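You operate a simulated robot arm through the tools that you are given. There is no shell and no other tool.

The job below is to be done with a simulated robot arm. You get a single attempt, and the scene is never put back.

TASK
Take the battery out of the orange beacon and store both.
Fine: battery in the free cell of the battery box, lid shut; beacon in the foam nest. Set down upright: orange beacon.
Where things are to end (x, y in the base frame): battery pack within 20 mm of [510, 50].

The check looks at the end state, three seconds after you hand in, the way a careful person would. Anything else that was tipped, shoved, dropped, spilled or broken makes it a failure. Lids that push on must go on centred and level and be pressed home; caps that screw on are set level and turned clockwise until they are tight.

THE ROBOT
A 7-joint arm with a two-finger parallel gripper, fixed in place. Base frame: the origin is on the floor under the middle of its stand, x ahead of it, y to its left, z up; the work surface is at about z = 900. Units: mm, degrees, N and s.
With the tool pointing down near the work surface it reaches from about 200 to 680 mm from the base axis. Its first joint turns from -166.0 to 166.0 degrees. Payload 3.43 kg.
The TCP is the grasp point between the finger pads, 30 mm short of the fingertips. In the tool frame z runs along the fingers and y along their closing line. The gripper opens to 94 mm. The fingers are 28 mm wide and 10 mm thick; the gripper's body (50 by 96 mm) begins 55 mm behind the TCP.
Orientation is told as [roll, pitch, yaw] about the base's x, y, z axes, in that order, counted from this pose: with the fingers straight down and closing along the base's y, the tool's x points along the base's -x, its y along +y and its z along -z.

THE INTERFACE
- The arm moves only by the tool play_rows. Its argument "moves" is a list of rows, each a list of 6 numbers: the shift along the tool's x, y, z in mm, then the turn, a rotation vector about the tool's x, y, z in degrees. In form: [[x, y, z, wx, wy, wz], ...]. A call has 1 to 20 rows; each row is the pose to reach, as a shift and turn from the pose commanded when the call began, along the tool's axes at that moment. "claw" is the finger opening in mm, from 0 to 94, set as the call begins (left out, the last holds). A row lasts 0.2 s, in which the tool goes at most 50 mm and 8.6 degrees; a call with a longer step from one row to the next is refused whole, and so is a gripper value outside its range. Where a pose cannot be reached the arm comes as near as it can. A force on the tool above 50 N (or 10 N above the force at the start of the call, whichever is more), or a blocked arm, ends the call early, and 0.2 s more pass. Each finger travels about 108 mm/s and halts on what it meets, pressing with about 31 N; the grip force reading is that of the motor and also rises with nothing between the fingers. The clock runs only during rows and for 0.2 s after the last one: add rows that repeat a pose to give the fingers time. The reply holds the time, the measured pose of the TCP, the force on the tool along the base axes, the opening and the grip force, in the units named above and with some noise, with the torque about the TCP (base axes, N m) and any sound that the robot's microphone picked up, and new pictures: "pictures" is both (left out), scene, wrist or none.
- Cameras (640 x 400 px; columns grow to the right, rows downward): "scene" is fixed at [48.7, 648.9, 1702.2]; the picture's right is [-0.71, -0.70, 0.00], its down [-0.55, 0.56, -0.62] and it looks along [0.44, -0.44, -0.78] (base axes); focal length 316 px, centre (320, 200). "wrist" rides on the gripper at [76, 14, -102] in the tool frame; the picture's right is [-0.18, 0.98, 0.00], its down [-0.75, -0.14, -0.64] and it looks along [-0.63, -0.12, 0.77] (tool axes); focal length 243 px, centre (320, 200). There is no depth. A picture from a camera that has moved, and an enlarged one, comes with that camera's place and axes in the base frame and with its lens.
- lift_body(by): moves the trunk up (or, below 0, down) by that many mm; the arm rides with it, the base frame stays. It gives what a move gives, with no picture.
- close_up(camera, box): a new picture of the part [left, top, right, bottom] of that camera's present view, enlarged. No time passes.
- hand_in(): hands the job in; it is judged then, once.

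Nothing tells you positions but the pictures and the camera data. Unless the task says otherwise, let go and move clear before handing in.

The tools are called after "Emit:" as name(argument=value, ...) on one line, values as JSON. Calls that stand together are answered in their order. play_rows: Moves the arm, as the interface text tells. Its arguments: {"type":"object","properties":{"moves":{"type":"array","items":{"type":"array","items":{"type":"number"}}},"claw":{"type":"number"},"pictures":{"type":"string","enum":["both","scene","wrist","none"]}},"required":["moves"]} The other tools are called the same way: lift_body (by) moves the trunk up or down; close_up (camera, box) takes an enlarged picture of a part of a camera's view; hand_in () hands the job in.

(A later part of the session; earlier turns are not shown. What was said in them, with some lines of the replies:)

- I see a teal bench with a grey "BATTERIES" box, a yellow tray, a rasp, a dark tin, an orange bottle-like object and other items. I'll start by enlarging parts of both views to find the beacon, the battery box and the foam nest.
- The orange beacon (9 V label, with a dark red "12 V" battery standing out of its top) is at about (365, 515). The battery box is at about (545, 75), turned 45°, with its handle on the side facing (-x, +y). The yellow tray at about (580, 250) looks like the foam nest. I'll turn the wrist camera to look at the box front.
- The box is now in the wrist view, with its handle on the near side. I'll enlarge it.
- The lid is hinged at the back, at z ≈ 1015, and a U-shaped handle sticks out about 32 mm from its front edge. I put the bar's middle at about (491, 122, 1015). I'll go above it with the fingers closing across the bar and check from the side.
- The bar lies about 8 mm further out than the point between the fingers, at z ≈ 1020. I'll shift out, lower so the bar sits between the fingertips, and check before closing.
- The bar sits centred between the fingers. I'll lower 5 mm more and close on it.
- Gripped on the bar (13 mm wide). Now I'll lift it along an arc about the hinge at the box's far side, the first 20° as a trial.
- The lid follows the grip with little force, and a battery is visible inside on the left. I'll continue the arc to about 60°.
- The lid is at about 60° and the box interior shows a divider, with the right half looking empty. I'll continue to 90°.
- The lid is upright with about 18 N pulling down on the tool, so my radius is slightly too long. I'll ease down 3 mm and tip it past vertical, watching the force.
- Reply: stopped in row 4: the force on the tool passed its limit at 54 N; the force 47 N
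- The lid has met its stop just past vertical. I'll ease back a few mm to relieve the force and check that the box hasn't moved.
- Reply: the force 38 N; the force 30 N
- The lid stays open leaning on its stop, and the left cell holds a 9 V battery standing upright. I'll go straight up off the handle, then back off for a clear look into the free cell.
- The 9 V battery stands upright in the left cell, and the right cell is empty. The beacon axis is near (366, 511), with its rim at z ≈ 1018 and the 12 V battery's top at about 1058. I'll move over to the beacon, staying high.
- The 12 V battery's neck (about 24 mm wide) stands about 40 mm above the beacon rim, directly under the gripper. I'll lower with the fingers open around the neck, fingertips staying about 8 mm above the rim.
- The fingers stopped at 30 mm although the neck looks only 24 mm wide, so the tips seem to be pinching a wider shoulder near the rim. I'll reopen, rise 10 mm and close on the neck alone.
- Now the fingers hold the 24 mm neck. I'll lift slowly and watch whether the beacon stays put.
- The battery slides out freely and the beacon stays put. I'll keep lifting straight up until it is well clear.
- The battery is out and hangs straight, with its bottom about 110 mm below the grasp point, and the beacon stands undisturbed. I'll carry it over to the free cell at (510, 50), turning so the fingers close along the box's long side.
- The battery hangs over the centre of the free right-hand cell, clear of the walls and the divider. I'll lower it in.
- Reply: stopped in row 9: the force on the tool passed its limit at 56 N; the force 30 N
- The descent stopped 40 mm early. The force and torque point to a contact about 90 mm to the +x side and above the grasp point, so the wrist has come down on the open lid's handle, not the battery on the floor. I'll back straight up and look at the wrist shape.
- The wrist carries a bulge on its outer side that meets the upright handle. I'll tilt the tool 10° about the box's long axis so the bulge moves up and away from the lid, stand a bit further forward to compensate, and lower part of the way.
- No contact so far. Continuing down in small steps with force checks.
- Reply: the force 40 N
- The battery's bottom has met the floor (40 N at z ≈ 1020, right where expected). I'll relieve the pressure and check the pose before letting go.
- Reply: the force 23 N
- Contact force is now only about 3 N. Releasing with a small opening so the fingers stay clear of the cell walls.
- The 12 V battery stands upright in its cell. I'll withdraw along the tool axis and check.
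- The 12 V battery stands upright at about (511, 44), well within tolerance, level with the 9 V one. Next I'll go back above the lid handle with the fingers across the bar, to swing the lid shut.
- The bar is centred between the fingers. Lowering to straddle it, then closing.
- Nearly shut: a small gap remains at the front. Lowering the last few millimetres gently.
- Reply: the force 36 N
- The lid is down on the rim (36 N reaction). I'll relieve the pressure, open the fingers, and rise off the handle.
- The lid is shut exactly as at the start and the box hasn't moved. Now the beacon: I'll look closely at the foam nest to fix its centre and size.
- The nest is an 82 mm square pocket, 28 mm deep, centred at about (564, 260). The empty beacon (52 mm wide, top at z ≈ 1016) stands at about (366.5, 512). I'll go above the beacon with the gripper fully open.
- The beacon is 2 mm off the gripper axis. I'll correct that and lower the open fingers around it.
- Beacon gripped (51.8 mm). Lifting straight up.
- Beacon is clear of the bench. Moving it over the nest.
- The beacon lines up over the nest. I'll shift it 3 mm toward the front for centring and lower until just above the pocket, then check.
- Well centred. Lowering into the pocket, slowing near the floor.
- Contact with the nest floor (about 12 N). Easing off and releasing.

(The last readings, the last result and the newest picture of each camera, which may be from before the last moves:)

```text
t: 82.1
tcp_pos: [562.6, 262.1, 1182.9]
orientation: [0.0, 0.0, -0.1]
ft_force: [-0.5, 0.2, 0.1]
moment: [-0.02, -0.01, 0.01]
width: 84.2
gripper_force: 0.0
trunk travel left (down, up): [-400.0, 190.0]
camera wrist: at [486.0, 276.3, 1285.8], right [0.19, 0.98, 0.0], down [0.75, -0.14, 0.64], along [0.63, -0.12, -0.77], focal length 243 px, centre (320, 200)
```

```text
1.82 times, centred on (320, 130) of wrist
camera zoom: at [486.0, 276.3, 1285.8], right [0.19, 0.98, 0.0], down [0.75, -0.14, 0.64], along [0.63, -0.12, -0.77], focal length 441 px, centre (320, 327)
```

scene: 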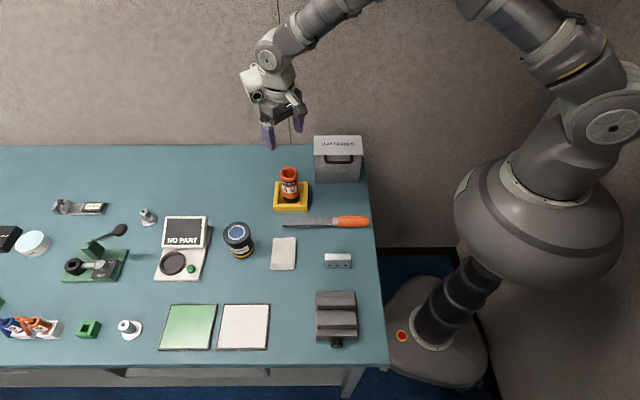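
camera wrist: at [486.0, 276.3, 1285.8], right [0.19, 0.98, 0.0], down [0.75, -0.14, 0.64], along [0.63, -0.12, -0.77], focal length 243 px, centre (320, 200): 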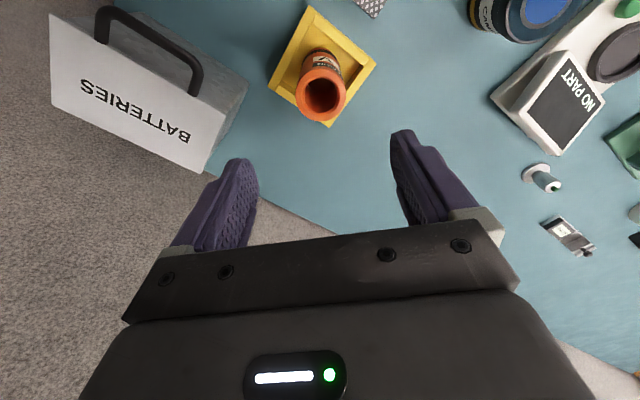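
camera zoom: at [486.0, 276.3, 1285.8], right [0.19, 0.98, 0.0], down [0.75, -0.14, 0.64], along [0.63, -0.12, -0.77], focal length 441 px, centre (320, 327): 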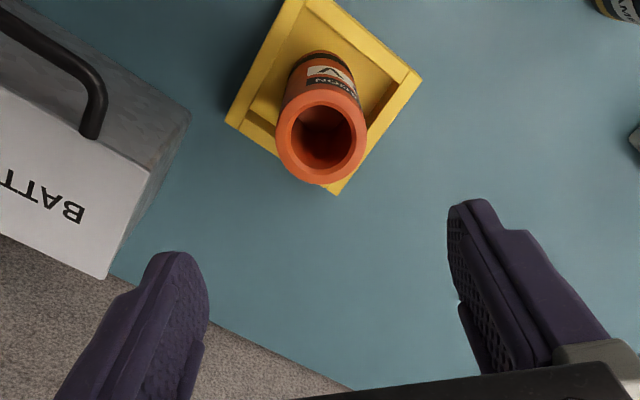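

Emit:
close_up(camera="scene", box=[305, 128, 369, 188])

Emit:
close_up(camera="wrist", box=[40, 0, 260, 180])

Emit:
close_up(camera="scene", box=[140, 190, 360, 350])

```text
6.67 times, centred on (337, 158) of scene
camera zoom: at [48.7, 648.9, 1702.2], right [-0.71, -0.7, 0.0], down [-0.55, 0.56, -0.62], along [0.44, -0.44, -0.78], focal length 2109 px, centre (207, 480)
```

zoom: 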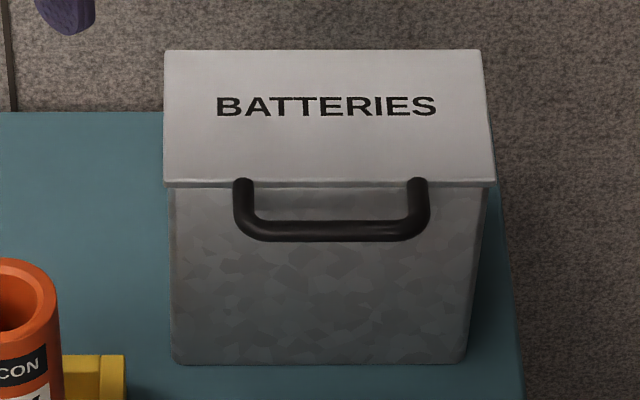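

```text
2.22 times, centred on (150, 90) of wrist
camera zoom: at [486.0, 276.3, 1285.8], right [0.19, 0.98, 0.0], down [0.75, -0.14, 0.64], along [0.63, -0.12, -0.77], focal length 539 px, centre (698, 444)
```

zoom: 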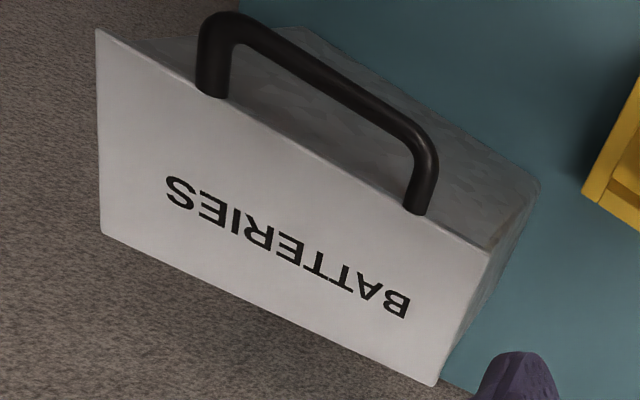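

```text
2.50 times, centred on (250, 270) of scene
camera zoom: at [48.7, 648.9, 1702.2], right [-0.71, -0.7, 0.0], down [-0.55, 0.56, -0.62], along [0.44, -0.44, -0.78], focal length 791 px, centre (495, 25)
```

zoom: 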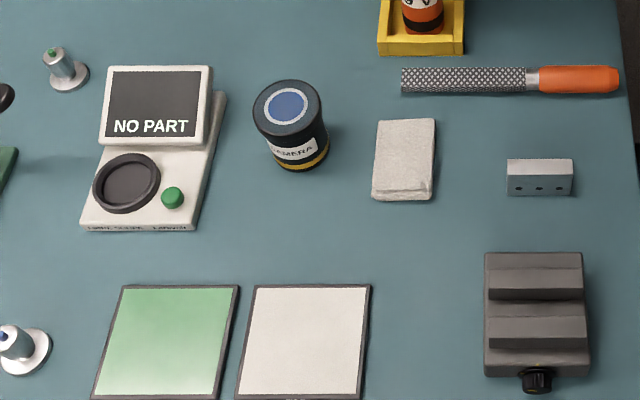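

The lid is shut flush with the battery inside at about (511, 44), and the beacon stands upright in the nest. Nothing else on the bench has moved and the arm is clear, so I'm handing in.

Emit:
hand_in()

```text
The job is handed in.
```

The job is handed in; I haven't seen the check's result. The 12 V battery is stored in the battery box, and the orange beacon is in the foam nest.

- **Battery:** it stands upright in the free cell at about (511, 44), roughly 6 mm from the target. The 9 V battery in the other cell was left alone.
- **Lid:** shut flush. I swung it down by the handle until it rested on the rim, and the box did not move.
- **Beacon:** it stands upright near the middle of the yellow tray at about (562, 262). I took that tray to be the foam nest, since nothing on the bench was labelled as one.

While I was lowering the battery, the wrist came down on the open lid's handle with about 56 N, and the arm stopped itself. I backed off and went in again at a 10° tilt. The handle and lid showed no damage, and the lid closed normally.

In the last pictures, everything else on the bench was where it started, and the arm was clear.
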